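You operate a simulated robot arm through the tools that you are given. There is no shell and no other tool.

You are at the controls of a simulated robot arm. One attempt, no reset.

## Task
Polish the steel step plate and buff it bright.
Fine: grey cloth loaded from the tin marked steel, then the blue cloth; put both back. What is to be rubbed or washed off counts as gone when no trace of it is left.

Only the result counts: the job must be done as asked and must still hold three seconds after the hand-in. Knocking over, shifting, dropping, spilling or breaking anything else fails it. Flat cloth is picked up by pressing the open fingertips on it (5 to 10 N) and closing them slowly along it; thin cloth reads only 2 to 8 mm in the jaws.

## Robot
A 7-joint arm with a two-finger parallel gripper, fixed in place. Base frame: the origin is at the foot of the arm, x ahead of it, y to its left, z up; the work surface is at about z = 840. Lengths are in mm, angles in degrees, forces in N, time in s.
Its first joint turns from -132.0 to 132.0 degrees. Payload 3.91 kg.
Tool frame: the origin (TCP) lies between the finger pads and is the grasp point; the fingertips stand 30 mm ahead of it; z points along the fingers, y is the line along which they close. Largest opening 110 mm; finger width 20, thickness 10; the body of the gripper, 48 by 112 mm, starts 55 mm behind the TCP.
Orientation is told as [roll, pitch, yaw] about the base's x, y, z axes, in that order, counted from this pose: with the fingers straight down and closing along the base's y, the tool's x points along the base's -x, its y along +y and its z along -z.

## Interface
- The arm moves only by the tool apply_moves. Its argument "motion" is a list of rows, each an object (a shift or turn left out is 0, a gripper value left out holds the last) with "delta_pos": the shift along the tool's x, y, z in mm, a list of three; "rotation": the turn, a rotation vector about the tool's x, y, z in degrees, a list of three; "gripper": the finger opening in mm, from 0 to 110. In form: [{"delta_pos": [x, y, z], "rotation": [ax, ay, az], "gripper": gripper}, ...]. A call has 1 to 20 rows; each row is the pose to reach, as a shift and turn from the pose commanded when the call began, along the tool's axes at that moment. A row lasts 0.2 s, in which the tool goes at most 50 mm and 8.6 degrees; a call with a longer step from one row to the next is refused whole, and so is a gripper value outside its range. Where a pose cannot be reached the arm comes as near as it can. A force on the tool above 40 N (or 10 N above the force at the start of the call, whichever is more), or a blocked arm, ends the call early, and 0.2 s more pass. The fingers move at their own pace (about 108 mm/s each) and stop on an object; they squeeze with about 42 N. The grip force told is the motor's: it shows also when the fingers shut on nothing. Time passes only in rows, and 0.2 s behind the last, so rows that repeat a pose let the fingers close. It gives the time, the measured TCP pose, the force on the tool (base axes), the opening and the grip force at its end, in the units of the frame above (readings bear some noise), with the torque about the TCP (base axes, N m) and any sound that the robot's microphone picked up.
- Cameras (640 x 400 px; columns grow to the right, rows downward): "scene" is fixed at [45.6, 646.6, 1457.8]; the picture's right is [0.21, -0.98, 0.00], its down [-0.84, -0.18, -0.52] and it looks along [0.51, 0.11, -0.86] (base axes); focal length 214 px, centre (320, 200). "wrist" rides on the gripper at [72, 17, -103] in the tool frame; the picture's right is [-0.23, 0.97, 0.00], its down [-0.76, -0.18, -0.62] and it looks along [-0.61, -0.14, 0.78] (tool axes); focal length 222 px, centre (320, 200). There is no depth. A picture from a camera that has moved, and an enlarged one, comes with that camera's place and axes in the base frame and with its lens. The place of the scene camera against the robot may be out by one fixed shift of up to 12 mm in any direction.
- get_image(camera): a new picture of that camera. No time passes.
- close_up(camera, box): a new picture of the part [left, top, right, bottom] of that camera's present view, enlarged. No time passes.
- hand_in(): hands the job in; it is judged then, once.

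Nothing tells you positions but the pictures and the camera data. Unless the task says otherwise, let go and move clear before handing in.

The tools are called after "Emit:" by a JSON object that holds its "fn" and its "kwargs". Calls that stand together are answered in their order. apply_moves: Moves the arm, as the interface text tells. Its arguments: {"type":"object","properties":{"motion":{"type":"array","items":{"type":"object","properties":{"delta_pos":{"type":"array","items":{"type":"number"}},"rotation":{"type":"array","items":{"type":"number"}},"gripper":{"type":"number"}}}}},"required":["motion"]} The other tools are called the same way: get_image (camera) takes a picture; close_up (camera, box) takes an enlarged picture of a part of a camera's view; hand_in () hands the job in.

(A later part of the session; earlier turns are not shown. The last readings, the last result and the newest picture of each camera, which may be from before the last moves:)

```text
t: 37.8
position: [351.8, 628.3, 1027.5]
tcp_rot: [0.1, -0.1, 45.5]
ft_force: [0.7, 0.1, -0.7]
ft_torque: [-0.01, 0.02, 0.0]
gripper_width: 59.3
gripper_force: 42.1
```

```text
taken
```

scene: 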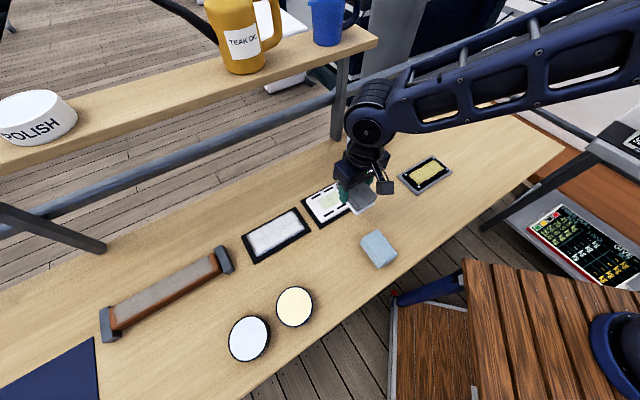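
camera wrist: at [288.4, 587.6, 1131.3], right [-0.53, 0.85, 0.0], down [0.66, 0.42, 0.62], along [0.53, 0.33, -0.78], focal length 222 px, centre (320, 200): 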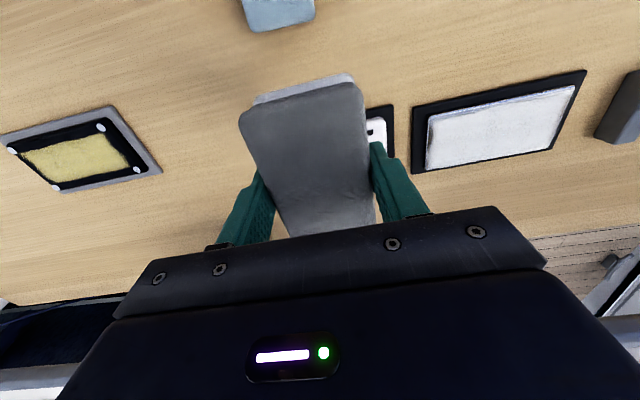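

Emit:
{"fn": "close_up", "kwargs": {"camera": "wrist", "box": [400, 60, 600, 180]}}

Emit:
{"fn": "close_up", "kwargs": {"camera": "scene", "box": [230, 195, 320, 275]}}

Emit:
{"fn": "close_up", "kwargs": {"camera": "scene", "box": [200, 260, 420, 380]}}

```text
3.20 times, centred on (500, 120) of wrist
camera zoom: at [288.4, 587.6, 1131.3], right [-0.53, 0.85, 0.0], down [0.66, 0.42, 0.62], along [0.53, 0.33, -0.78], focal length 711 px, centre (-256, 456)
```

zoom: 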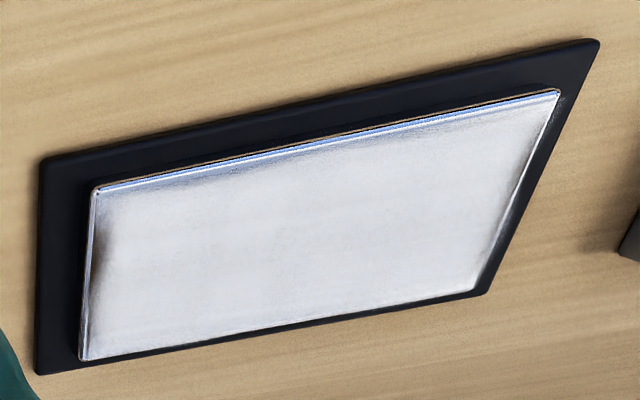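

```text
5.00 times, centred on (275, 235) of scene
camera zoom: at [45.6, 646.6, 1457.8], right [0.21, -0.98, 0.0], down [-0.84, -0.18, -0.52], along [0.51, 0.11, -0.86], focal length 1072 px, centre (545, 25)
```

zoom: 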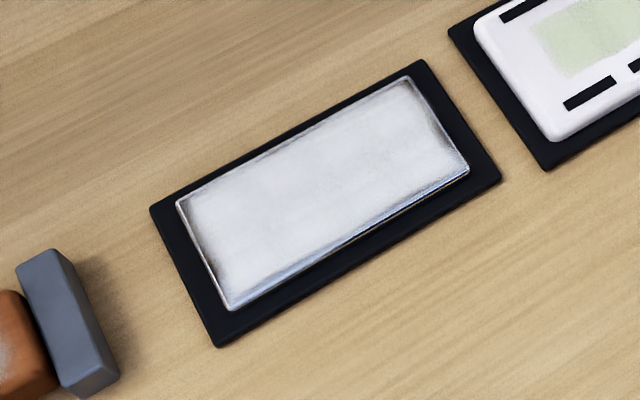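

```text
2.91 times, centred on (310, 320) of scene
camera zoom: at [45.6, 646.6, 1457.8], right [0.21, -0.98, 0.0], down [-0.84, -0.18, -0.52], along [0.51, 0.11, -0.86], focal length 624 px, centre (349, -149)
```

zoom: 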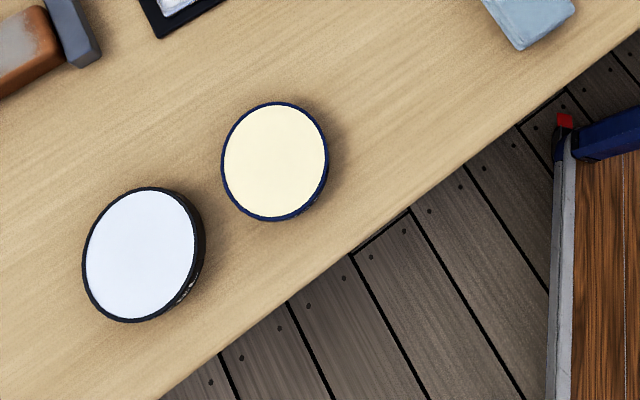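

The plate is covered in polish film but faint brown remains at the two short ends. The pad must reach further there, so I go back to rub both ends with overhang.

Emit:
{"fn": "apply_moves", "kwargs": {"motion": [{"delta_pos": [-21.5, 37, 0]}, {"delta_pos": [-43, 74, 0]}, {"delta_pos": [-64.5, 111, 0]}, {"delta_pos": [-86, 148, 0]}, {"delta_pos": [-86, 148, 40]}, {"delta_pos": [-86, 148, 80]}, {"delta_pos": [-86, 148, 110]}, {"delta_pos": [-86, 148, 122]}, {"delta_pos": [-86, 148, 127]}, {"delta_pos": [-86, 148, 129]}, {"delta_pos": [-86, 148, 130]}, {"delta_pos": [-86, 148, 130.5]}, {"delta_pos": [-86, 148, 130.5]}]}}

```text
t: 40.6
position: [307.6, 792.6, 899.1]
tcp_rot: [0.0, 0.0, 45.5]
ft_force: [0.3, -0.7, -0.9]
ft_torque: [0.02, -0.01, 0.07]
gripper_width: 59.0
gripper_force: 41.9
```

Emit:
{"fn": "apply_moves", "kwargs": {"motion": [{"delta_pos": [0, 0, 0.5]}, {"delta_pos": [0, 0, 0.5]}]}}

Emit:
{"fn": "apply_moves", "kwargs": {"motion": [{"delta_pos": [0, 0, 0.5]}, {"delta_pos": [0, 0, 0.5]}]}}

```text
t: 41.2
position: [306.3, 793.3, 899.6]
tcp_rot: [0.0, 0.0, 45.4]
ft_force: [0.1, 1.7, 2.7]
ft_torque: [-0.02, 0.01, 0.01]
gripper_width: 59.2
gripper_force: 41.8
```

```text
t: 41.8
position: [306.1, 792.1, 898.3]
tcp_rot: [0.0, 0.0, 45.3]
ft_force: [0.6, -0.9, 9.2]
ft_torque: [-0.15, 0.06, -0.03]
gripper_width: 59.2
gripper_force: 41.7
```

Contact at 9 N at the right-hand end. I rub there with overhang and small crosswise strokes.

Emit:
{"fn": "apply_moves", "kwargs": {"motion": [{"delta_pos": [0, -4, 0]}, {"delta_pos": [0, -8, 0]}, {"delta_pos": [3, -8, 0]}, {"delta_pos": [6, -8, 0]}, {"delta_pos": [6, 0, 0]}, {"delta_pos": [6, 8, 0]}, {"delta_pos": [0, 8, 0]}, {"delta_pos": [-6, 8, 0]}, {"delta_pos": [-6, 0, 0]}, {"delta_pos": [-6, -8, 0]}, {"delta_pos": [0, -8, 0]}, {"delta_pos": [6, -8, 0]}, {"delta_pos": [6, 4, 0]}, {"delta_pos": [0, 4, 0]}, {"delta_pos": [-6, 4, 0]}, {"delta_pos": [-6, -6, 0]}, {"delta_pos": [0, -8, 0]}, {"delta_pos": [0, 4, 0]}, {"delta_pos": [0, 16, 0]}, {"delta_pos": [0, 20, 0]}]}}

Emit:
{"fn": "get_image", "kwargs": {"camera": "wrist"}}

```text
t: 46.0
position: [293.2, 806.9, 897.3]
tcp_rot: [0.0, 0.0, 45.5]
ft_force: [4.6, -3.9, 14.2]
ft_torque: [-0.16, -0.24, 0.03]
gripper_width: 59.3
gripper_force: 41.9
```

```text
taken
camera wrist: at [229.3, 766.7, 1002.1], right [-0.53, 0.85, 0.0], down [0.66, 0.42, 0.62], along [0.53, 0.33, -0.78], focal length 222 px, centre (320, 200)
```

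wrist: 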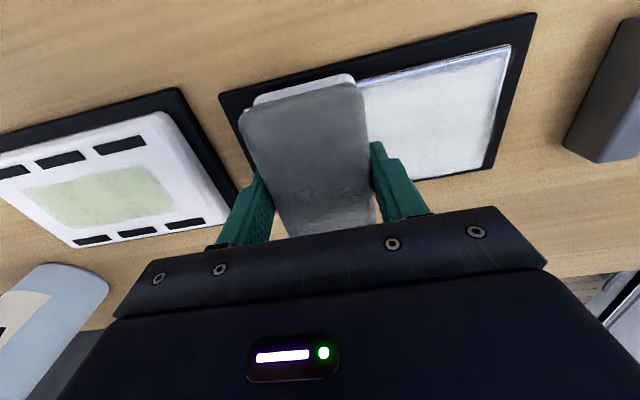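

Now slide to the left-hand end and do the same there.

Emit:
{"fn": "apply_moves", "kwargs": {"motion": [{"delta_pos": [0, 13, 0]}, {"delta_pos": [0, 26, 0]}, {"delta_pos": [0, 39, 0]}, {"delta_pos": [0, 52, 0]}, {"delta_pos": [0, 65, 0]}, {"delta_pos": [0, 78, 0]}, {"delta_pos": [0, 91, 0]}, {"delta_pos": [0, 99, 0]}, {"delta_pos": [6, 99, 0]}, {"delta_pos": [6, 90, 0]}, {"delta_pos": [0, 84, 0]}, {"delta_pos": [-6, 84, 0]}, {"delta_pos": [-6, 92, 0]}, {"delta_pos": [-6, 99, 0]}, {"delta_pos": [0, 99, 0]}, {"delta_pos": [6, 99, 0]}, {"delta_pos": [6, 87, 0]}, {"delta_pos": [-4, 87, 0]}, {"delta_pos": [-6, 97, 0]}, {"delta_pos": [0, 99, 0]}]}}

Emit:
{"fn": "get_image", "kwargs": {"camera": "wrist"}}

```text
t: 50.2
position: [222.2, 875.4, 898.4]
tcp_rot: [-0.1, 0.0, 45.4]
ft_force: [0.0, 1.3, 3.8]
ft_torque: [0.03, -0.07, 0.03]
gripper_width: 59.0
gripper_force: 41.7
```

```text
taken
camera wrist: at [158.2, 836.4, 1002.0], right [-0.53, 0.85, 0.0], down [0.66, 0.42, 0.62], along [0.53, 0.33, -0.78], focal length 222 px, centre (320, 200)
```

wrist: 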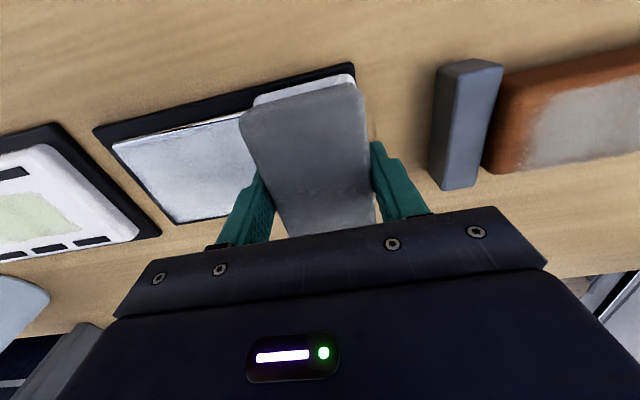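

Emit:
{"fn": "apply_moves", "kwargs": {"motion": [{"delta_pos": [0, 0, 0.5]}, {"delta_pos": [5, 0, 0.5]}, {"delta_pos": [5, -10, 0.5]}, {"delta_pos": [0, -14, 0.5]}, {"delta_pos": [-6, -12, 0.5]}, {"delta_pos": [-6, 0, 0.5]}, {"delta_pos": [0, 0, 0.5]}, {"delta_pos": [5, 0, 0.5]}, {"delta_pos": [5, -12, 0.5]}, {"delta_pos": [-5, -12, 0.5]}, {"delta_pos": [-5, 0, 0.5]}, {"delta_pos": [0, -10, 0.3]}, {"delta_pos": [0, -24, 0.3]}, {"delta_pos": [0, -24, 0.3]}]}}

```text
t: 53.2
position: [236.3, 856.2, 897.7]
tcp_rot: [0.2, -0.1, 45.3]
ft_force: [-6.5, 5.1, 25.7]
ft_torque: [0.19, 0.15, 0.06]
gripper_width: 59.3
gripper_force: 42.0
```

Emit:
{"fn": "apply_moves", "kwargs": {"motion": [{"delta_pos": [0, 0, -10]}, {"delta_pos": [0, 0, -50]}, {"delta_pos": [0, 0, -90]}, {"delta_pos": [0, 0, -131.5]}, {"delta_pos": [14.3, -40.5, -131.5]}, {"delta_pos": [28.7, -81, -131.5]}, {"delta_pos": [43, -121.5, -131.5]}, {"delta_pos": [57.3, -162, -131.5]}, {"delta_pos": [71.7, -202.5, -131.5]}, {"delta_pos": [86, -243, -131.5]}, {"delta_pos": [86, -243, -131.5]}, {"delta_pos": [86, -243, -131.5]}]}}

Emit:
{"fn": "close_up", "kwargs": {"camera": "wrist", "box": [400, 60, 600, 180]}}

Emit:
{"fn": "close_up", "kwargs": {"camera": "scene", "box": [230, 195, 320, 275]}}

Emit:
{"fn": "get_image", "kwargs": {"camera": "wrist"}}

```text
t: 55.8
position: [351.8, 627.9, 1028.5]
tcp_rot: [0.0, 0.0, 45.4]
ft_force: [0.1, 0.0, -0.7]
ft_torque: [0.01, -0.02, 0.0]
gripper_width: 58.8
gripper_force: 42.1
```

```text
3.20 times, centred on (500, 120) of wrist
camera zoom: at [287.5, 589.0, 1131.8], right [-0.53, 0.85, 0.0], down [0.66, 0.42, 0.62], along [0.53, 0.33, -0.78], focal length 711 px, centre (-256, 456)
```

zoom: 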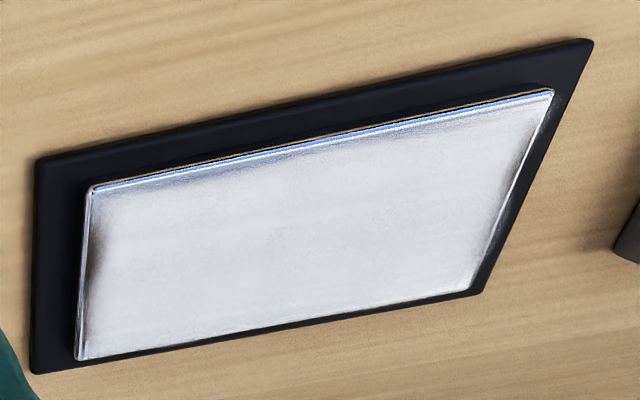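

```text
5.00 times, centred on (275, 235) of scene
camera zoom: at [45.6, 646.6, 1457.8], right [0.21, -0.98, 0.0], down [-0.84, -0.18, -0.52], along [0.51, 0.11, -0.86], focal length 1072 px, centre (545, 25)
```

zoom: 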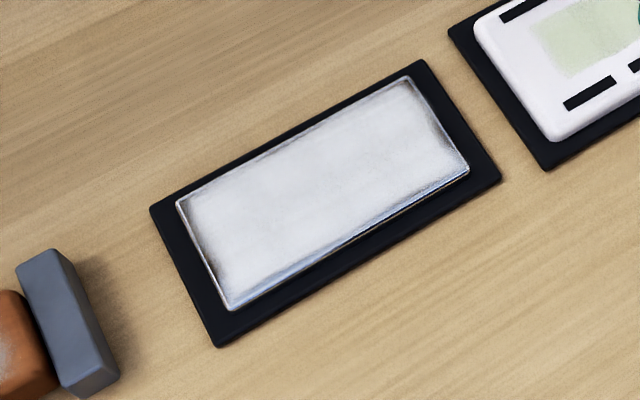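

```text
taken
camera wrist: at [287.5, 589.0, 1131.8], right [-0.53, 0.85, 0.0], down [0.66, 0.42, 0.62], along [0.53, 0.33, -0.78], focal length 222 px, centre (320, 200)
```

wrist: 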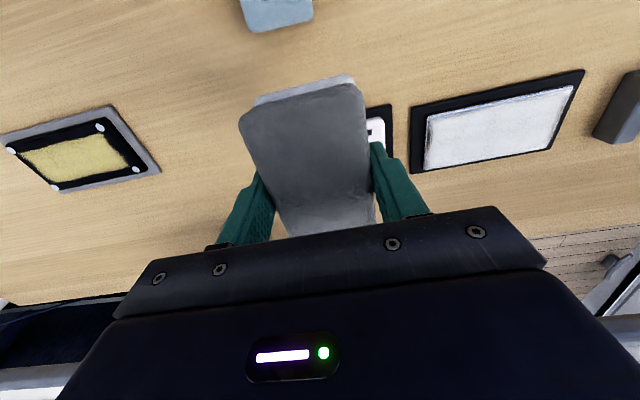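

No olive tarnish is visible; the dark at the ends did not change with rubbing and may be bare steel reflecting. I'll take a closer look from another angle to be sure.

Emit:
{"fn": "apply_moves", "kwargs": {"motion": [{"delta_pos": [-15, 18, 21]}, {"delta_pos": [-30, 36, 42]}, {"delta_pos": [-46, 53, 64]}, {"delta_pos": [-46, 53, 64]}, {"delta_pos": [-46, 53, 64]}]}}

Emit:
{"fn": "get_image", "kwargs": {"camera": "wrist"}}

Emit:
{"fn": "close_up", "kwargs": {"camera": "wrist", "box": [370, 20, 600, 160]}}

```text
t: 57.0
position: [346.8, 696.5, 965.9]
tcp_rot: [0.0, 0.0, 45.3]
ft_force: [0.7, 0.0, -1.2]
ft_torque: [-0.01, 0.0, -0.02]
gripper_width: 59.2
gripper_force: 42.4
```

```text
taken
camera wrist: at [282.4, 657.9, 1069.7], right [-0.53, 0.85, 0.0], down [0.66, 0.42, 0.62], along [0.53, 0.33, -0.78], focal length 222 px, centre (320, 200)
```

wrist: 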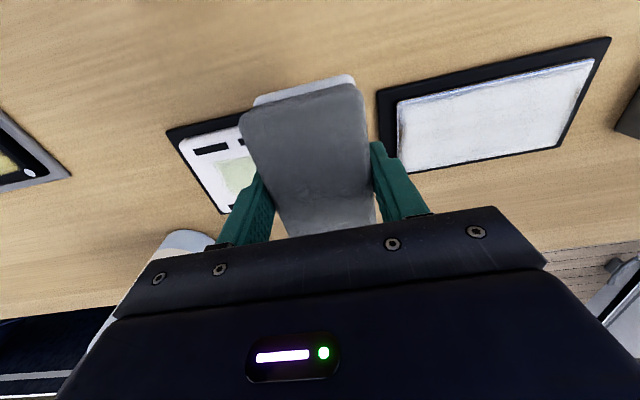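

```text
2.78 times, centred on (485, 90) of wrist
camera zoom: at [282.4, 657.9, 1069.7], right [-0.53, 0.85, 0.0], down [0.66, 0.42, 0.62], along [0.53, 0.33, -0.78], focal length 618 px, centre (-139, 506)
```

zoom: 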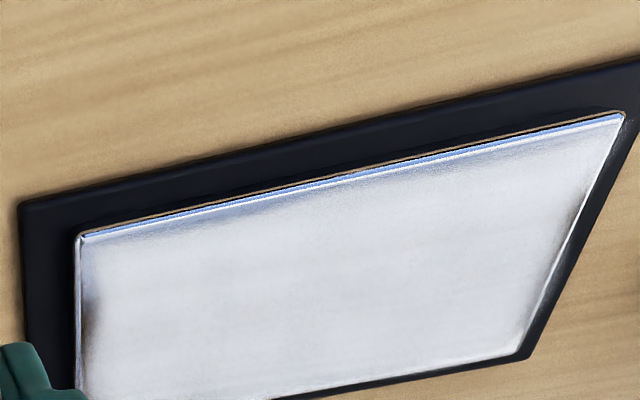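

The ends appear to be bare steel reflecting its surroundings; the film covers the formerly tarnished area. I now return the grey cloth to its original spot at [186, 626.5], yaw 40.

Emit:
{"fn": "apply_moves", "kwargs": {"motion": [{"delta_pos": [32.4, 12.8, 0], "rotation": [0, 0, 1.1]}, {"delta_pos": [64.9, 25.6, 0], "rotation": [0, 0, 2.2]}, {"delta_pos": [97.3, 38.5, 0], "rotation": [0, 0, 3.3]}, {"delta_pos": [129.8, 51.3, 0], "rotation": [0, 0, 4.4]}, {"delta_pos": [162.2, 64.1, 5.3], "rotation": [0, 0, 5.4]}, {"delta_pos": [162.2, 64.1, 25], "rotation": [0, 0, 5.4]}, {"delta_pos": [162.2, 64.1, 45], "rotation": [0, 0, 5.4]}, {"delta_pos": [162.2, 64.1, 62], "rotation": [0, 0, 5.4]}, {"delta_pos": [162.2, 64.1, 72], "rotation": [0, 0, 5.4]}, {"delta_pos": [162.2, 64.1, 79], "rotation": [0, 0, 5.4]}, {"delta_pos": [162.2, 64.1, 79], "rotation": [0, 0, 5.4]}, {"delta_pos": [162.2, 64.1, 79], "rotation": [0, 0, 5.4]}]}}

Emit:
{"fn": "get_image", "kwargs": {"camera": "wrist"}}

```text
t: 59.6
position: [185.6, 627.1, 886.4]
tcp_rot: [0.0, -0.1, 40.0]
ft_force: [0.0, 0.4, 0.0]
ft_torque: [-0.01, -0.02, -0.01]
gripper_width: 59.1
gripper_force: 41.2
```

```text
taken
camera wrist: at [118.4, 593.6, 989.3], right [-0.45, 0.89, 0.0], down [0.7, 0.35, 0.62], along [0.56, 0.28, -0.78], focal length 222 px, centre (320, 200)
```

wrist: 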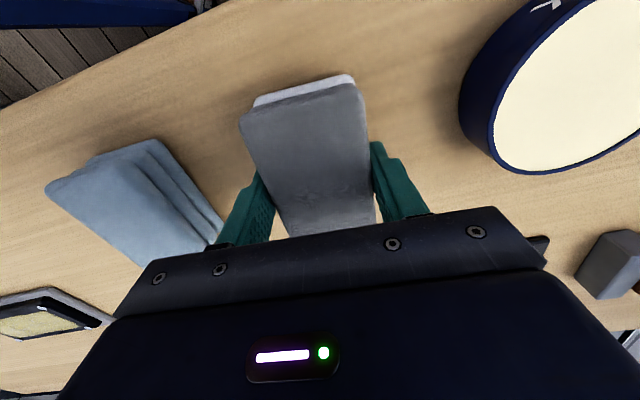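

Emit:
{"fn": "apply_moves", "kwargs": {"motion": [{"delta_pos": [0, 0, 1.5]}, {"delta_pos": [0, 0, 3]}, {"delta_pos": [0, 0, 4.3]}, {"delta_pos": [0, 0, 4.3]}]}}

```text
t: 60.6
position: [185.0, 625.8, 881.5]
tcp_rot: [0.0, 0.0, 40.0]
ft_force: [0.0, -0.1, -1.6]
ft_torque: [-0.03, -0.02, 0.0]
gripper_width: 59.1
gripper_force: 42.3
```

Emit:
{"fn": "apply_moves", "kwargs": {"motion": [{"delta_pos": [0, 0, 0.5]}, {"delta_pos": [0, 0, 1.0]}, {"delta_pos": [0, 0, 1.0]}]}}

```text
t: 61.4
position: [185.0, 626.6, 880.2]
tcp_rot: [-0.1, 0.0, 40.0]
ft_force: [-0.9, -0.1, 0.2]
ft_torque: [-0.01, -0.01, -0.01]
gripper_width: 59.1
gripper_force: 42.0
```

Emit:
{"fn": "apply_moves", "kwargs": {"motion": [{"delta_pos": [0, 0, 0.5]}, {"delta_pos": [0, 0, 0.5]}]}}

Emit:
{"fn": "apply_moves", "kwargs": {"motion": [{"delta_pos": [0, 0, 0.5]}, {"delta_pos": [0, 0, 0.5]}]}}

```text
t: 62.0
position: [186.7, 626.7, 879.9]
tcp_rot: [0.0, 0.0, 40.0]
ft_force: [-0.2, -1.5, 1.6]
ft_torque: [0.01, -0.08, 0.0]
gripper_width: 59.3
gripper_force: 41.9
```

```text
t: 62.6
position: [186.2, 625.9, 881.1]
tcp_rot: [0.0, 0.0, 39.9]
ft_force: [0.9, 0.2, 5.2]
ft_torque: [0.03, -0.09, -0.02]
gripper_width: 59.1
gripper_force: 41.8
```

The pad touches the bench with 5 N. I release slowly and lift clear.

Emit:
{"fn": "apply_moves", "kwargs": {"motion": [{"gripper": 60}, {"gripper": 63}, {"gripper": 68}, {"gripper": 76}, {"gripper": 90}, {"gripper": 110}, {"gripper": 110}, {"delta_pos": [0, 0, -10]}, {"delta_pos": [0, 0, -30]}, {"delta_pos": [0, 0, -60]}, {"delta_pos": [0, 0, -90]}, {"delta_pos": [0, 0, -90]}]}}

Emit:
{"fn": "get_image", "kwargs": {"camera": "wrist"}}

Emit:
{"fn": "get_image", "kwargs": {"camera": "scene"}}

```text
t: 65.2
position: [187.4, 625.7, 970.4]
tcp_rot: [0.0, 0.0, 39.9]
ft_force: [-0.5, 0.1, -0.2]
ft_torque: [-0.01, 0.0, -0.02]
gripper_width: 110.1
gripper_force: 0.1
```

```text
taken
camera wrist: at [120.6, 592.5, 1073.7], right [-0.45, 0.89, 0.0], down [0.7, 0.35, 0.62], along [0.56, 0.28, -0.78], focal length 222 px, centre (320, 200)
```

wrist: 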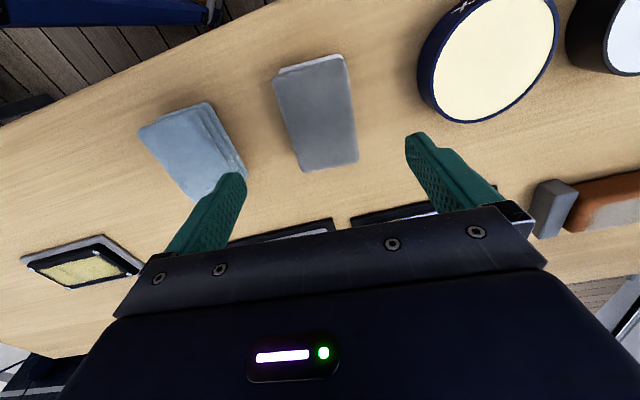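

```text
taken
```

scene: 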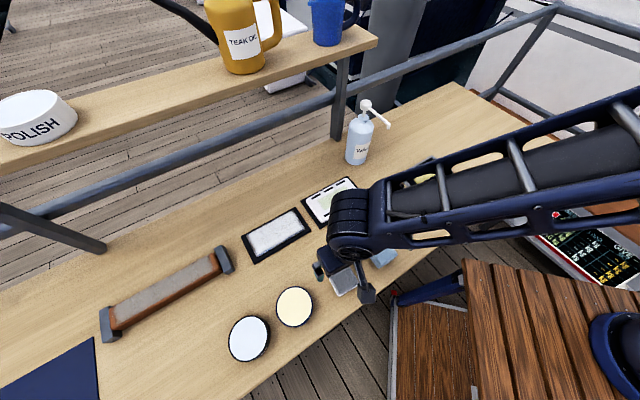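

Grey cloth is back in place. Next I hover above the blue cloth at ~[282, 534] to measure it.

Emit:
{"fn": "apply_moves", "kwargs": {"motion": [{"delta_pos": [-3.5, -33, 0]}, {"delta_pos": [-7, -66, 0]}, {"delta_pos": [-10.5, -99, 0]}, {"delta_pos": [-14.1, -132.6, 0]}, {"delta_pos": [-14.1, -132.6, 0]}, {"delta_pos": [-14.1, -132.6, 0]}]}}

Emit:
{"fn": "get_image", "kwargs": {"camera": "wrist"}}

Emit:
{"fn": "close_up", "kwargs": {"camera": "wrist", "box": [200, 30, 440, 190]}}

Emit:
{"fn": "close_up", "kwargs": {"camera": "scene", "box": [320, 220, 420, 310]}}

```text
t: 66.6
position: [281.1, 532.6, 969.9]
tcp_rot: [0.1, 0.0, 40.0]
ft_force: [-0.9, 0.1, 0.1]
ft_torque: [0.01, -0.02, 0.0]
gripper_width: 110.0
gripper_force: 0.0
```

```text
taken
camera wrist: at [214.8, 499.8, 1074.0], right [-0.45, 0.89, 0.0], down [0.7, 0.35, 0.62], along [0.56, 0.28, -0.78], focal length 222 px, centre (320, 200)
```

wrist: 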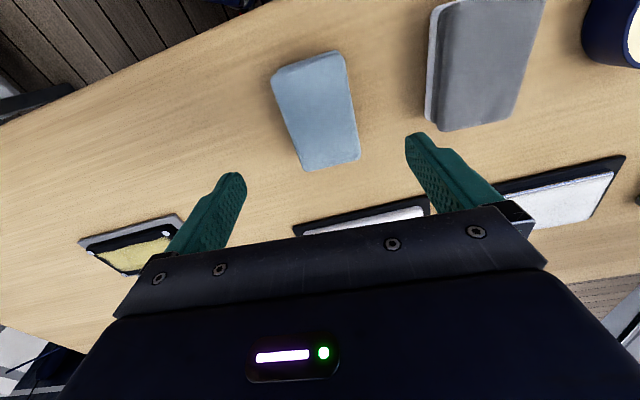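

```text
2.50 times, centred on (320, 110) of wrist
camera zoom: at [214.8, 499.8, 1074.0], right [-0.45, 0.89, 0.0], down [0.7, 0.35, 0.62], along [0.56, 0.28, -0.78], focal length 555 px, centre (320, 425)
```

zoom: 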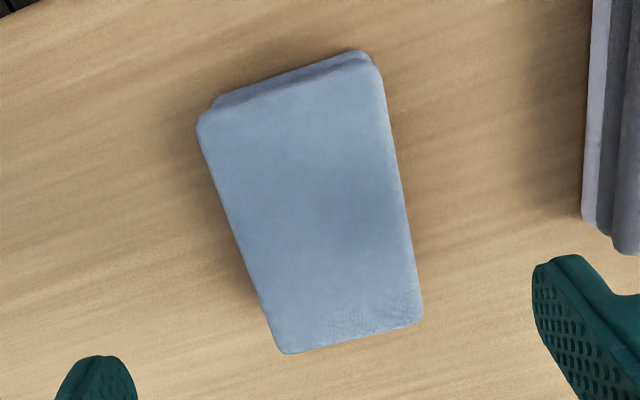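

```text
4.44 times, centred on (370, 265) of scene
camera zoom: at [45.6, 646.6, 1457.8], right [0.21, -0.98, 0.0], down [-0.84, -0.18, -0.52], along [0.51, 0.11, -0.86], focal length 953 px, centre (98, -89)
```

zoom: 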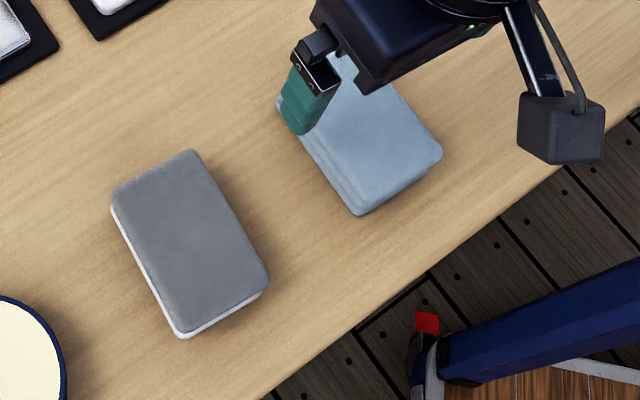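

Blue pad: centre ≈ [279, 534], yaw ≈ 41. The grey pad sits as it did before. I descend around the blue pad.

Emit:
{"fn": "apply_moves", "kwargs": {"motion": [{"delta_pos": [2.3, 1.9, 15], "rotation": [0, 0, -1.2]}, {"delta_pos": [2.3, 1.9, 35], "rotation": [0, 0, -1.2]}, {"delta_pos": [2.3, 1.9, 55], "rotation": [0, 0, -1.2]}, {"delta_pos": [2.3, 1.9, 70], "rotation": [0, 0, -1.2]}, {"delta_pos": [2.3, 1.9, 80], "rotation": [0, 0, -1.2]}, {"delta_pos": [2.3, 1.9, 89], "rotation": [0, 0, -1.2]}, {"delta_pos": [2.3, 1.9, 89], "rotation": [0, 0, -1.2]}, {"delta_pos": [2.3, 1.9, 89], "rotation": [0, 0, -1.2]}]}}

Emit:
{"fn": "get_image", "kwargs": {"camera": "wrist"}}

```text
t: 68.4
position: [280.4, 535.1, 881.1]
tcp_rot: [0.0, -0.1, 41.1]
ft_force: [0.8, -0.1, -0.1]
ft_torque: [0.02, 0.01, -0.02]
gripper_width: 109.8
gripper_force: 0.0
```

```text
taken
camera wrist: at [213.7, 499.7, 984.3], right [-0.47, 0.88, 0.0], down [0.69, 0.37, 0.62], along [0.55, 0.29, -0.78], focal length 222 px, centre (320, 200)
```

wrist: 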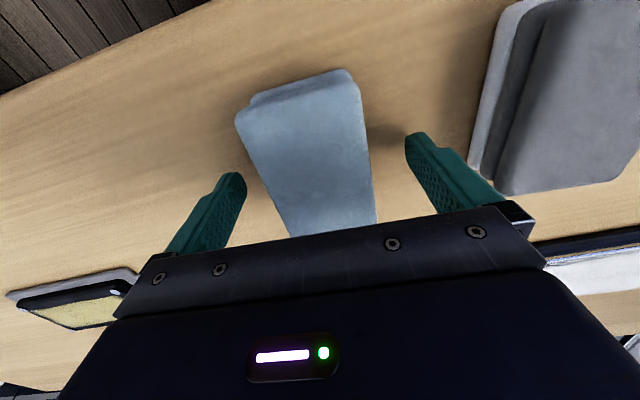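

The pad is centred between the fingers; I close slowly.

Emit:
{"fn": "apply_moves", "kwargs": {"motion": [{"gripper": 80}, {"gripper": 70}, {"gripper": 64}, {"gripper": 60}, {"gripper": 57}, {"gripper": 54}, {"gripper": 51}, {"gripper": 48}, {"gripper": 48}]}}

```text
t: 70.4
position: [280.5, 533.4, 880.8]
tcp_rot: [0.1, 0.1, 41.2]
ft_force: [0.6, 0.6, -0.1]
ft_torque: [0.02, 0.0, 0.0]
gripper_width: 58.9
gripper_force: 42.5
```

Emit:
{"fn": "apply_moves", "kwargs": {"motion": [{"delta_pos": [0, 0, -15]}, {"delta_pos": [0, 0, -40]}, {"delta_pos": [0, 0, -70]}, {"delta_pos": [0, 0, -104]}, {"delta_pos": [-26.6, 33, -104], "rotation": [0, 0, -0.6]}, {"delta_pos": [-53.2, 66.1, -104], "rotation": [0, 0, -1.2]}, {"delta_pos": [-79.8, 99.1, -104], "rotation": [0, 0, -1.8]}, {"delta_pos": [-106.5, 132.2, -104], "rotation": [0, 0, -2.4]}, {"delta_pos": [-133.1, 165.2, -104], "rotation": [0, 0, -3.0]}, {"delta_pos": [-159.7, 198.3, -104], "rotation": [0, 0, -3.6]}, {"delta_pos": [-186.3, 231.3, -104], "rotation": [0, 0, -4.2]}, {"delta_pos": [-186.3, 231.3, -84], "rotation": [0, 0, -4.2]}, {"delta_pos": [-186.3, 231.3, -64], "rotation": [0, 0, -4.2]}, {"delta_pos": [-186.3, 231.3, -44], "rotation": [0, 0, -4.2]}, {"delta_pos": [-186.3, 231.3, -30], "rotation": [0, 0, -4.2]}, {"delta_pos": [-186.3, 231.3, -24], "rotation": [0, 0, -4.2]}, {"delta_pos": [-186.3, 231.3, -20], "rotation": [0, 0, -4.2]}, {"delta_pos": [-186.3, 231.3, -20], "rotation": [0, 0, -4.2]}]}}

Emit:
{"fn": "get_image", "kwargs": {"camera": "wrist"}}

```text
t: 74.2
position: [267.5, 830.3, 899.2]
tcp_rot: [0.1, 0.0, 45.4]
ft_force: [-1.1, -0.2, 0.0]
ft_torque: [-0.04, -0.02, -0.01]
gripper_width: 59.2
gripper_force: 41.8
```

```text
taken
camera wrist: at [204.2, 792.0, 1003.7], right [-0.53, 0.85, 0.0], down [0.66, 0.42, 0.62], along [0.53, 0.33, -0.78], focal length 222 px, centre (320, 200)
```

wrist: 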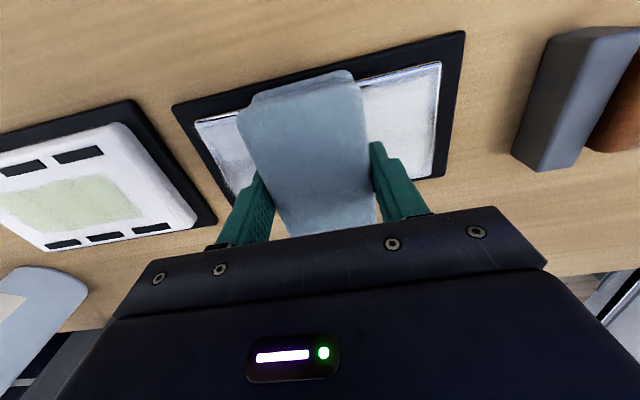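

Emit:
{"fn": "apply_moves", "kwargs": {"motion": [{"delta_pos": [0, 0, 0.8]}, {"delta_pos": [0, 0, 1.6]}, {"delta_pos": [0, 0, 2]}, {"delta_pos": [0, 0, 2]}]}}

```text
t: 75.2
position: [267.3, 830.6, 898.8]
tcp_rot: [0.1, 0.0, 45.3]
ft_force: [1.3, 0.3, 0.4]
ft_torque: [0.0, 0.04, 0.04]
gripper_width: 59.1
gripper_force: 42.1
```

Emit:
{"fn": "apply_moves", "kwargs": {"motion": [{"delta_pos": [0, 0, 0.5]}, {"delta_pos": [0, 0, 0.5]}]}}

Emit:
{"fn": "apply_moves", "kwargs": {"motion": [{"delta_pos": [0, 0, 0.5]}, {"delta_pos": [0, 0, 0.5]}]}}

```text
t: 75.8
position: [268.0, 830.4, 897.2]
tcp_rot: [0.0, 0.0, 45.5]
ft_force: [-0.6, -3.1, 7.5]
ft_torque: [-0.21, 0.09, 0.07]
gripper_width: 59.3
gripper_force: 42.1
```

```text
t: 76.4
position: [268.3, 829.8, 899.3]
tcp_rot: [0.0, -0.1, 45.4]
ft_force: [1.8, 5.2, 15.0]
ft_torque: [-0.11, 0.07, 0.01]
gripper_width: 59.2
gripper_force: 41.5
```

Contact at 15 N. I now buff with full sweeps.

Emit:
{"fn": "apply_moves", "kwargs": {"motion": [{"delta_pos": [0, 12, 0.1]}, {"delta_pos": [0, 24, 0.1]}, {"delta_pos": [0, 36, 0.1]}, {"delta_pos": [0, 48, 0.1]}, {"delta_pos": [0, 56, 0.1]}, {"delta_pos": [0, 48, 0.1]}, {"delta_pos": [0, 36, 0.1]}, {"delta_pos": [0, 24, 0.1]}, {"delta_pos": [0, 12, 0.1]}, {"delta_pos": [0, 0, 0.1]}, {"delta_pos": [0, -12, 0.1]}, {"delta_pos": [0, -24, 0.1]}, {"delta_pos": [0, -36, 0.1]}, {"delta_pos": [0, -48, 0.1]}, {"delta_pos": [0, -56, 0.1]}, {"delta_pos": [0, -48, 0.1]}, {"delta_pos": [0, -36, 0.1]}, {"delta_pos": [0, -24, 0.1]}, {"delta_pos": [0, -12, 0.1]}, {"delta_pos": [0, 0, 0.1]}]}}

Emit:
{"fn": "get_image", "kwargs": {"camera": "wrist"}}

```text
t: 80.6
position: [267.5, 829.9, 898.0]
tcp_rot: [0.0, 0.0, 45.4]
ft_force: [6.6, -4.5, 17.5]
ft_torque: [-0.06, -0.35, -0.02]
gripper_width: 59.1
gripper_force: 42.4
```

```text
taken
camera wrist: at [204.1, 791.2, 1001.9], right [-0.53, 0.85, 0.0], down [0.66, 0.42, 0.62], along [0.53, 0.33, -0.78], focal length 222 px, centre (320, 200)
```

wrist: 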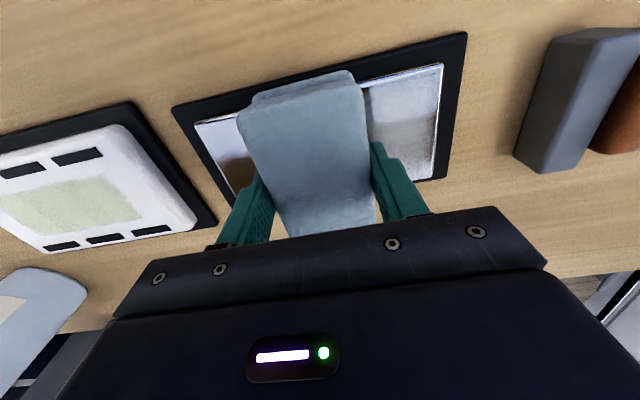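

The film is coming off and the steel starts to mirror. I continue with more passes including cross-offsets.

Emit:
{"fn": "apply_moves", "kwargs": {"motion": [{"delta_pos": [4, 12, 0]}, {"delta_pos": [4, 24, 0]}, {"delta_pos": [4, 36, 0]}, {"delta_pos": [4, 48, 0]}, {"delta_pos": [4, 60, 0]}, {"delta_pos": [-4, 60, 0]}, {"delta_pos": [-4, 48, 0]}, {"delta_pos": [-4, 36, 0]}, {"delta_pos": [-4, 24, 0]}, {"delta_pos": [-4, 12, 0]}, {"delta_pos": [-4, 0, 0]}, {"delta_pos": [-4, -12, 0]}, {"delta_pos": [-4, -24, 0]}, {"delta_pos": [-4, -36, 0]}, {"delta_pos": [-4, -48, 0]}, {"delta_pos": [-4, -60, 0]}, {"delta_pos": [4, -60, 0]}, {"delta_pos": [4, -48, 0]}, {"delta_pos": [4, -36, 0]}, {"delta_pos": [4, -24, 0]}]}}

Emit:
{"fn": "get_image", "kwargs": {"camera": "wrist"}}

```text
t: 84.8
position: [281.3, 810.3, 898.1]
tcp_rot: [0.1, 0.0, 45.4]
ft_force: [1.3, -2.5, 10.3]
ft_torque: [-0.11, -0.12, 0.07]
gripper_width: 58.8
gripper_force: 41.9
```

```text
taken
camera wrist: at [218.0, 771.1, 1001.8], right [-0.53, 0.85, 0.0], down [0.66, 0.42, 0.62], along [0.53, 0.33, -0.78], focal length 222 px, centre (320, 200)
```

wrist: 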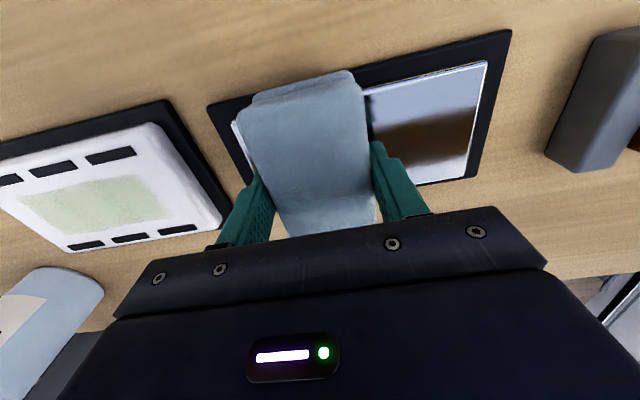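

The steel now mirrors its surroundings, confirming that brown is a reflection. I do one more set of passes over the whole plate and then inspect.

Emit:
{"fn": "apply_moves", "kwargs": {"motion": [{"delta_pos": [0, -12, 0.1]}, {"delta_pos": [0, -24, 0.1]}, {"delta_pos": [0, -36, 0.1]}, {"delta_pos": [-8, -38, 0.1]}, {"delta_pos": [-10, -26, 0.1]}, {"delta_pos": [-10, -14, 0.1]}, {"delta_pos": [-10, -2, 0.1]}, {"delta_pos": [-10, 10, 0.1]}, {"delta_pos": [-10, 22, 0.1]}, {"delta_pos": [-10, 34, 0.1]}, {"delta_pos": [-10, 46, 0.1]}, {"delta_pos": [-10, 58, 0.1]}, {"delta_pos": [-10, 70, 0.1]}, {"delta_pos": [-10, 84, 0.1]}, {"delta_pos": [0, 86, 0.1]}, {"delta_pos": [2, 76, 0.1]}, {"delta_pos": [2, 64, 0.1]}, {"delta_pos": [2, 52, 0.1]}, {"delta_pos": [2, 40, 0.1]}, {"delta_pos": [2, 28, 0.1]}]}}

Emit:
{"fn": "apply_moves", "kwargs": {"motion": [{"delta_pos": [0, -12, 0]}, {"delta_pos": [0, -24, 0]}, {"delta_pos": [0, -36, 0]}, {"delta_pos": [0, -48, 0]}, {"delta_pos": [0, -60, 0]}, {"delta_pos": [-6, -64, 0]}, {"delta_pos": [-6, -50, 0]}, {"delta_pos": [-6, -36, 0]}, {"delta_pos": [-6, -24, 0]}, {"delta_pos": [-6, -12, 0]}, {"delta_pos": [-6, 0, 0]}, {"delta_pos": [-6, 0, -10]}, {"delta_pos": [-6, 0, -50]}, {"delta_pos": [-6, 0, -90]}, {"delta_pos": [-6, 0, -131]}, {"delta_pos": [-6, 0, -131]}]}}

```text
t: 89.0
position: [259.5, 828.7, 897.9]
tcp_rot: [0.1, -0.1, 45.4]
ft_force: [-4.5, 3.8, 14.7]
ft_torque: [0.07, 0.16, -0.05]
gripper_width: 58.8
gripper_force: 42.1
```

```text
t: 92.4
position: [264.1, 832.7, 1029.5]
tcp_rot: [0.0, 0.0, 45.4]
ft_force: [0.3, -1.1, -0.9]
ft_torque: [0.0, 0.01, -0.01]
gripper_width: 59.2
gripper_force: 42.5
```

Emit:
{"fn": "apply_moves", "kwargs": {"motion": [{"delta_pos": [17.2, -41.4, 0]}, {"delta_pos": [34.4, -82.8, 0]}, {"delta_pos": [51.6, -124.2, 0]}, {"delta_pos": [68.8, -165.6, 0]}, {"delta_pos": [86, -207, 0]}, {"delta_pos": [86, -207, 0]}, {"delta_pos": [86, -207, 0]}]}}

Emit:
{"fn": "get_image", "kwargs": {"camera": "wrist"}}

Emit:
{"fn": "close_up", "kwargs": {"camera": "wrist", "box": [400, 60, 600, 180]}}

Emit:
{"fn": "close_up", "kwargs": {"camera": "scene", "box": [230, 195, 320, 275]}}

Emit:
{"fn": "get_image", "kwargs": {"camera": "scene"}}

```text
t: 94.0
position: [350.4, 625.2, 1030.0]
tcp_rot: [0.0, 0.1, 45.4]
ft_force: [0.1, 0.2, -0.7]
ft_torque: [-0.01, -0.01, 0.01]
gripper_width: 59.3
gripper_force: 42.1
```

```text
taken
camera wrist: at [287.3, 586.1, 1133.4], right [-0.53, 0.85, 0.0], down [0.66, 0.42, 0.62], along [0.53, 0.33, -0.78], focal length 222 px, centre (320, 200)
```

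wrist: 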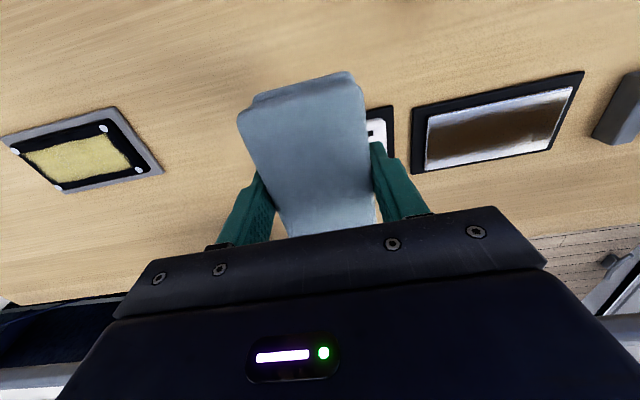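

```text
3.20 times, centred on (500, 120) of wrist
camera zoom: at [287.3, 586.1, 1133.4], right [-0.53, 0.85, 0.0], down [0.66, 0.42, 0.62], along [0.53, 0.33, -0.78], focal length 711 px, centre (-256, 456)
```

zoom: 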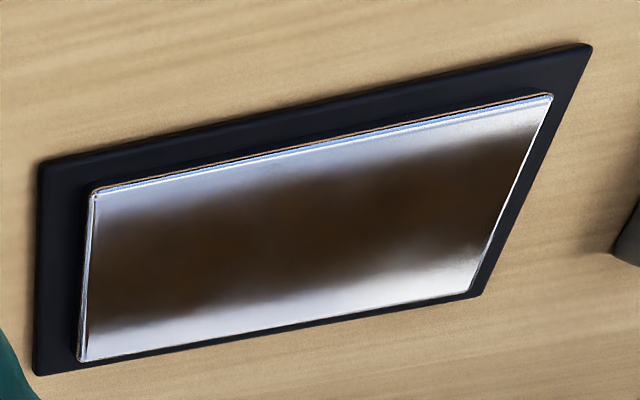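

```text
5.00 times, centred on (275, 235) of scene
camera zoom: at [45.6, 646.6, 1457.8], right [0.21, -0.98, 0.0], down [-0.84, -0.18, -0.52], along [0.51, 0.11, -0.86], focal length 1072 px, centre (545, 25)
```

zoom: 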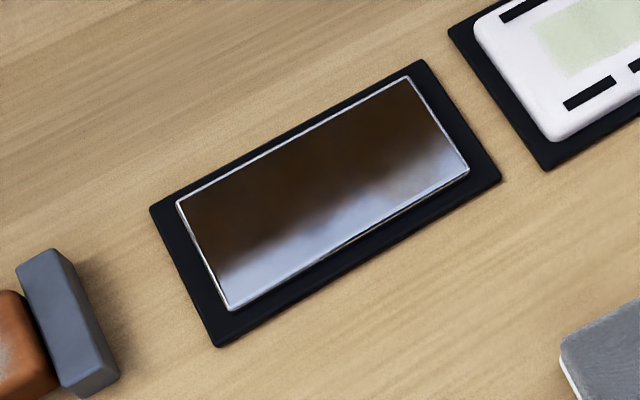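

```text
taken
```

scene: 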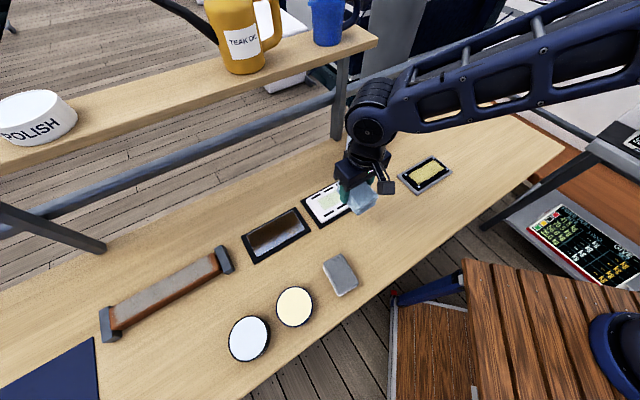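

The plate is mirror-bright. I want to be sure the light strip along the front edge is reflection rather than leftover film, so I view it from another angle.

Emit:
{"fn": "apply_moves", "kwargs": {"motion": [{"delta_pos": [-33, 10, 0]}, {"delta_pos": [-66, 20, 0]}, {"delta_pos": [-90, 30, 0]}, {"delta_pos": [-90, 30, 0]}, {"delta_pos": [-90, 30, 0]}]}}

Emit:
{"fn": "get_image", "kwargs": {"camera": "wrist"}}

Emit:
{"fn": "close_up", "kwargs": {"camera": "wrist", "box": [380, 10, 600, 140]}}

```text
t: 95.2
position: [394.1, 712.0, 1030.0]
tcp_rot: [0.0, 0.1, 45.4]
ft_force: [-0.5, -1.0, 0.4]
ft_torque: [-0.02, -0.01, 0.01]
gripper_width: 59.0
gripper_force: 41.8
```

```text
taken
camera wrist: at [330.2, 673.0, 1133.2], right [-0.53, 0.85, 0.0], down [0.66, 0.42, 0.62], along [0.53, 0.33, -0.78], focal length 222 px, centre (320, 200)
```

wrist: 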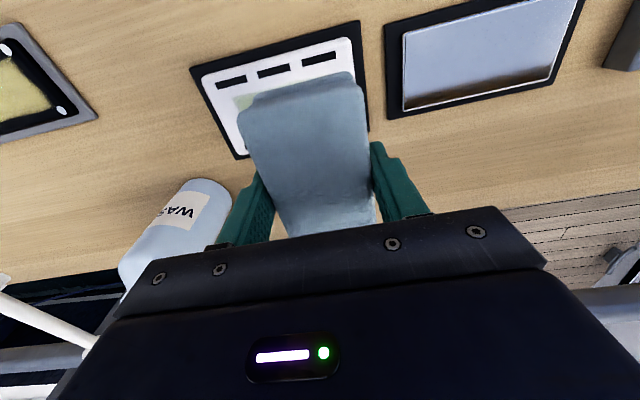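

```text
2.91 times, centred on (490, 75) of wrist
camera zoom: at [330.2, 673.0, 1133.2], right [-0.53, 0.85, 0.0], down [0.66, 0.42, 0.62], along [0.53, 0.33, -0.78], focal length 646 px, centre (-174, 564)
```

zoom: 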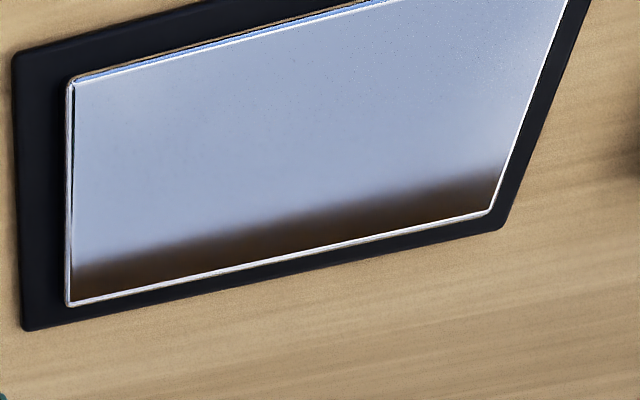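

Emit:
{"fn": "close_up", "kwargs": {"camera": "wrist", "box": [390, 0, 490, 120]}}

Emit:
{"fn": "close_up", "kwargs": {"camera": "wrist", "box": [480, 0, 590, 110]}}

Emit:
{"fn": "close_up", "kwargs": {"camera": "scene", "box": [248, 205, 305, 260]}}

```text
3.33 times, centred on (440, 60) of wrist
camera zoom: at [330.2, 673.0, 1133.2], right [-0.53, 0.85, 0.0], down [0.66, 0.42, 0.62], along [0.53, 0.33, -0.78], focal length 740 px, centre (-80, 667)
```

zoom: 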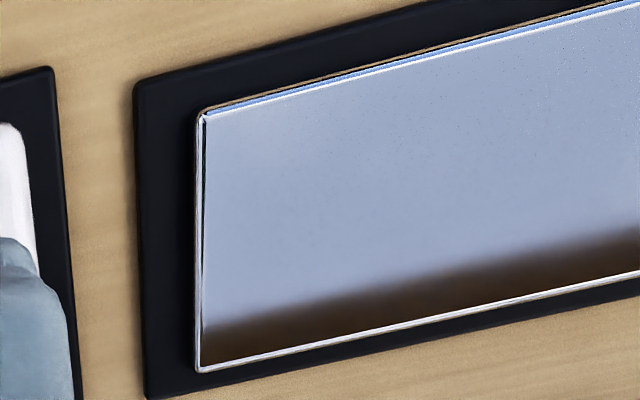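

```text
3.64 times, centred on (535, 55) of wrist
camera zoom: at [330.2, 673.0, 1133.2], right [-0.53, 0.85, 0.0], down [0.66, 0.42, 0.62], along [0.53, 0.33, -0.78], focal length 808 px, centre (-462, 727)
```

zoom: 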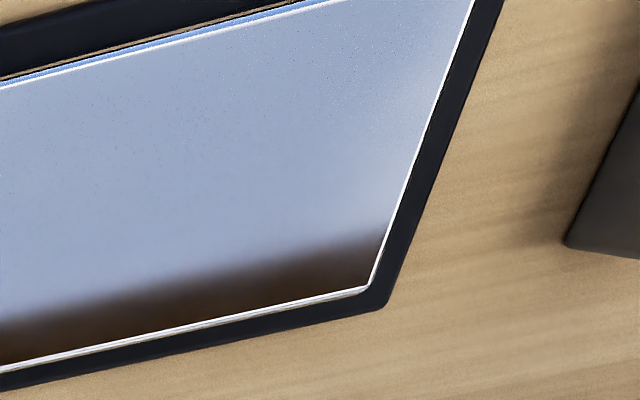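

```text
7.27 times, centred on (276, 232) of scene
camera zoom: at [45.6, 646.6, 1457.8], right [0.21, -0.98, 0.0], down [-0.84, -0.18, -0.52], along [0.51, 0.11, -0.86], focal length 1560 px, centre (636, -36)
```

zoom: 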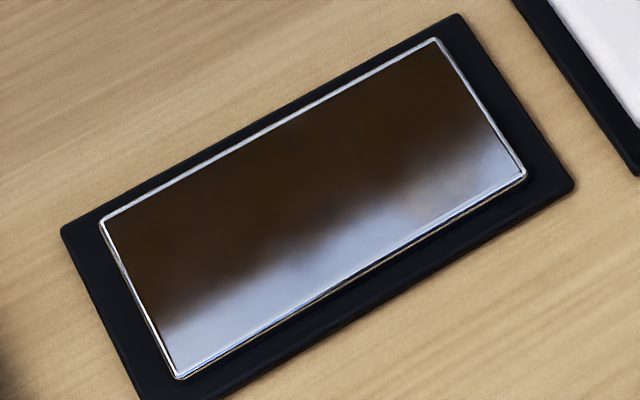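

The surface is mirror-like; there may be very faint haze near the front corners and ends. I'll go back for another thorough buff with wider cross offsets.

Emit:
{"fn": "apply_moves", "kwargs": {"motion": [{"delta_pos": [2, 40, 0]}, {"delta_pos": [4, 80, 0]}, {"delta_pos": [4, 118, 0]}, {"delta_pos": [4, 118, 40]}, {"delta_pos": [4, 118, 80]}, {"delta_pos": [4, 118, 110]}, {"delta_pos": [4, 118, 122]}, {"delta_pos": [4, 118, 127]}, {"delta_pos": [4, 118, 129]}, {"delta_pos": [4, 118, 130]}, {"delta_pos": [4, 118, 130.5]}, {"delta_pos": [4, 118, 130.5]}]}}

Emit:
{"fn": "apply_moves", "kwargs": {"motion": [{"delta_pos": [0, 0, 0.5]}, {"delta_pos": [0, 0, 0.5]}]}}

```text
t: 97.8
position: [306.2, 793.0, 899.0]
tcp_rot: [-0.1, 0.0, 45.3]
ft_force: [0.1, 0.1, 1.0]
ft_torque: [0.02, 0.02, -0.01]
gripper_width: 59.1
gripper_force: 42.4
```

```text
t: 98.4
position: [305.4, 791.7, 897.8]
tcp_rot: [0.0, 0.0, 45.5]
ft_force: [0.8, 0.4, 1.8]
ft_torque: [0.07, -0.06, -0.02]
gripper_width: 59.2
gripper_force: 42.0
```

Emit:
{"fn": "apply_moves", "kwargs": {"motion": [{"delta_pos": [0, 0, 0.5]}, {"delta_pos": [0, 0, 0.5]}]}}

Emit:
{"fn": "apply_moves", "kwargs": {"motion": [{"delta_pos": [0, 0, 0.4]}, {"delta_pos": [0, 0, 0.4]}]}}

```text
t: 99.0
position: [306.6, 793.4, 898.1]
tcp_rot: [0.0, 0.1, 45.5]
ft_force: [1.6, 0.5, 8.0]
ft_torque: [-0.04, -0.03, -0.01]
gripper_width: 59.0
gripper_force: 41.7
```

```text
t: 99.6
position: [306.8, 792.3, 897.5]
tcp_rot: [0.0, -0.1, 45.4]
ft_force: [2.7, 0.6, 14.0]
ft_torque: [-0.08, 0.02, -0.01]
gripper_width: 58.9
gripper_force: 42.2
```

Emit:
{"fn": "apply_moves", "kwargs": {"motion": [{"delta_pos": [4, -7, 0]}, {"delta_pos": [8, -7, 0]}, {"delta_pos": [8, 6, 0]}, {"delta_pos": [8, 19, 0]}, {"delta_pos": [8, 32, 0]}, {"delta_pos": [8, 45, 0]}, {"delta_pos": [8, 58, 0]}, {"delta_pos": [8, 71, 0]}, {"delta_pos": [8, 84, 0]}, {"delta_pos": [8, 97, 0]}, {"delta_pos": [8, 110, 0]}, {"delta_pos": [8, 117, 0]}, {"delta_pos": [0, 117, 0]}, {"delta_pos": [-8, 117, 0]}, {"delta_pos": [-8, 104, 0]}, {"delta_pos": [-8, 91, 0]}, {"delta_pos": [-8, 78, 0]}, {"delta_pos": [-8, 65, 0]}, {"delta_pos": [-8, 52, 0]}, {"delta_pos": [-8, 39, 0]}]}}

Emit:
{"fn": "apply_moves", "kwargs": {"motion": [{"delta_pos": [0, -13, 0]}, {"delta_pos": [0, -26, 0]}, {"delta_pos": [0, -39, 0]}, {"delta_pos": [0, -46, 0]}, {"delta_pos": [8, -46, 0]}, {"delta_pos": [8, -33, 0]}, {"delta_pos": [8, -20, 0]}, {"delta_pos": [8, -7, 0]}, {"delta_pos": [8, 6, 0]}, {"delta_pos": [8, 19, 0]}, {"delta_pos": [8, 32, 0]}, {"delta_pos": [8, 45, 0]}, {"delta_pos": [8, 58, 0]}, {"delta_pos": [8, 71, 0]}, {"delta_pos": [8, 78, 0]}, {"delta_pos": [16, 78, 0]}, {"delta_pos": [16, 65, 0]}, {"delta_pos": [16, 52, 0]}, {"delta_pos": [16, 39, 0]}, {"delta_pos": [16, 26, 0]}]}}

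Emit:
{"fn": "apply_moves", "kwargs": {"motion": [{"delta_pos": [0, -13, 0.2]}, {"delta_pos": [0, -26, 0.2]}, {"delta_pos": [0, -39, 0.2]}, {"delta_pos": [0, -52, 0.2]}, {"delta_pos": [0, -65, 0.2]}, {"delta_pos": [0, -72, 0.2]}, {"delta_pos": [-8, -72, 0.2]}, {"delta_pos": [-16, -72, 0.2]}, {"delta_pos": [-16, -60, 0.2]}, {"delta_pos": [-16, -47, 0.2]}, {"delta_pos": [-16, -34, 0.2]}, {"delta_pos": [-16, -21, 0.2]}, {"delta_pos": [-16, -8, 0.2]}, {"delta_pos": [-16, 5, 0.2]}, {"delta_pos": [-16, 18, 0.2]}, {"delta_pos": [-16, 31, 0.2]}, {"delta_pos": [-16, 44, 0.2]}, {"delta_pos": [-16, 52, 0.2]}, {"delta_pos": [-8, 52, 0.2]}, {"delta_pos": [-8, 40, 0.2]}]}}

```text
t: 103.8
position: [284.9, 825.9, 897.7]
tcp_rot: [0.0, -0.1, 45.4]
ft_force: [-5.9, 6.2, 24.9]
ft_torque: [-0.13, 0.18, -0.09]
gripper_width: 59.2
gripper_force: 41.6
```

```text
t: 105.1
position: [314.4, 789.0, 897.9]
tcp_rot: [-0.3, -0.2, 45.1]
ft_force: [1.0, 1.9, 7.8]
ft_torque: [0.19, 0.16, -0.03]
gripper_width: 59.2
gripper_force: 41.9
stopped in row 6: the force on the tool passed its limit at 49 N (the readings are from after the stop); the commanded pose is now the measured one
```

```text
t: 106.0
position: [339.6, 762.5, 898.5]
tcp_rot: [0.2, -0.3, 45.2]
ft_force: [-4.9, 5.0, -0.3]
ft_torque: [0.17, 0.22, -0.43]
gripper_width: 58.9
gripper_force: 41.8
stopped in row 4: the force on the tool passed its limit at 52 N (the readings are from after the stop); the commanded pose is now the measured one
```

The last two calls stopped on force; the pad has slid past the plate's right end. I stop and look before doing anything else.

Emit:
{"fn": "get_image", "kwargs": {"camera": "wrist"}}

Emit:
{"fn": "get_image", "kwargs": {"camera": "scene"}}

Emit:
{"fn": "close_up", "kwargs": {"camera": "scene", "box": [220, 150, 480, 270]}}

```text
taken
camera wrist: at [275.2, 722.7, 1002.3], right [-0.53, 0.85, 0.01], down [0.66, 0.41, 0.63], along [0.53, 0.34, -0.78], focal length 222 px, centre (320, 200)
```

wrist: 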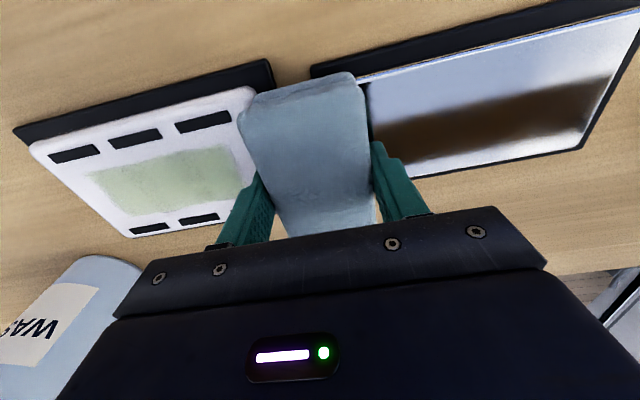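

```text
taken
```

scene: 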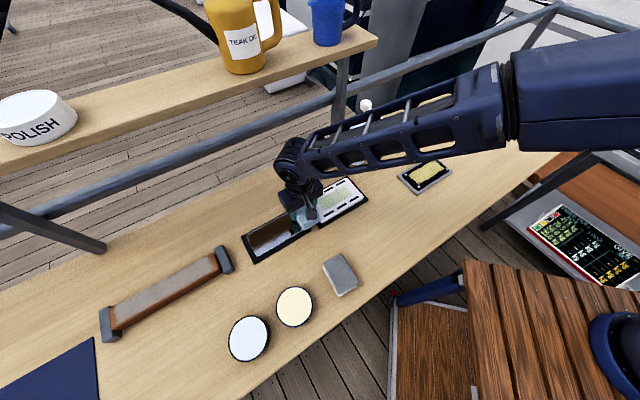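

```text
2.46 times, centred on (350, 210) of scene
camera zoom: at [45.6, 646.6, 1457.8], right [0.21, -0.98, 0.0], down [-0.84, -0.18, -0.52], along [0.51, 0.11, -0.86], focal length 528 px, centre (246, 175)
```

zoom: 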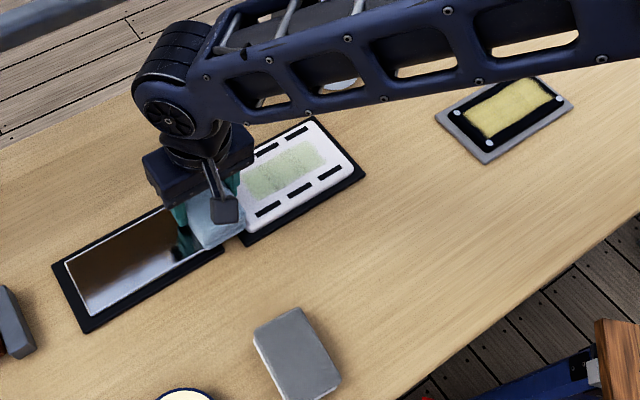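

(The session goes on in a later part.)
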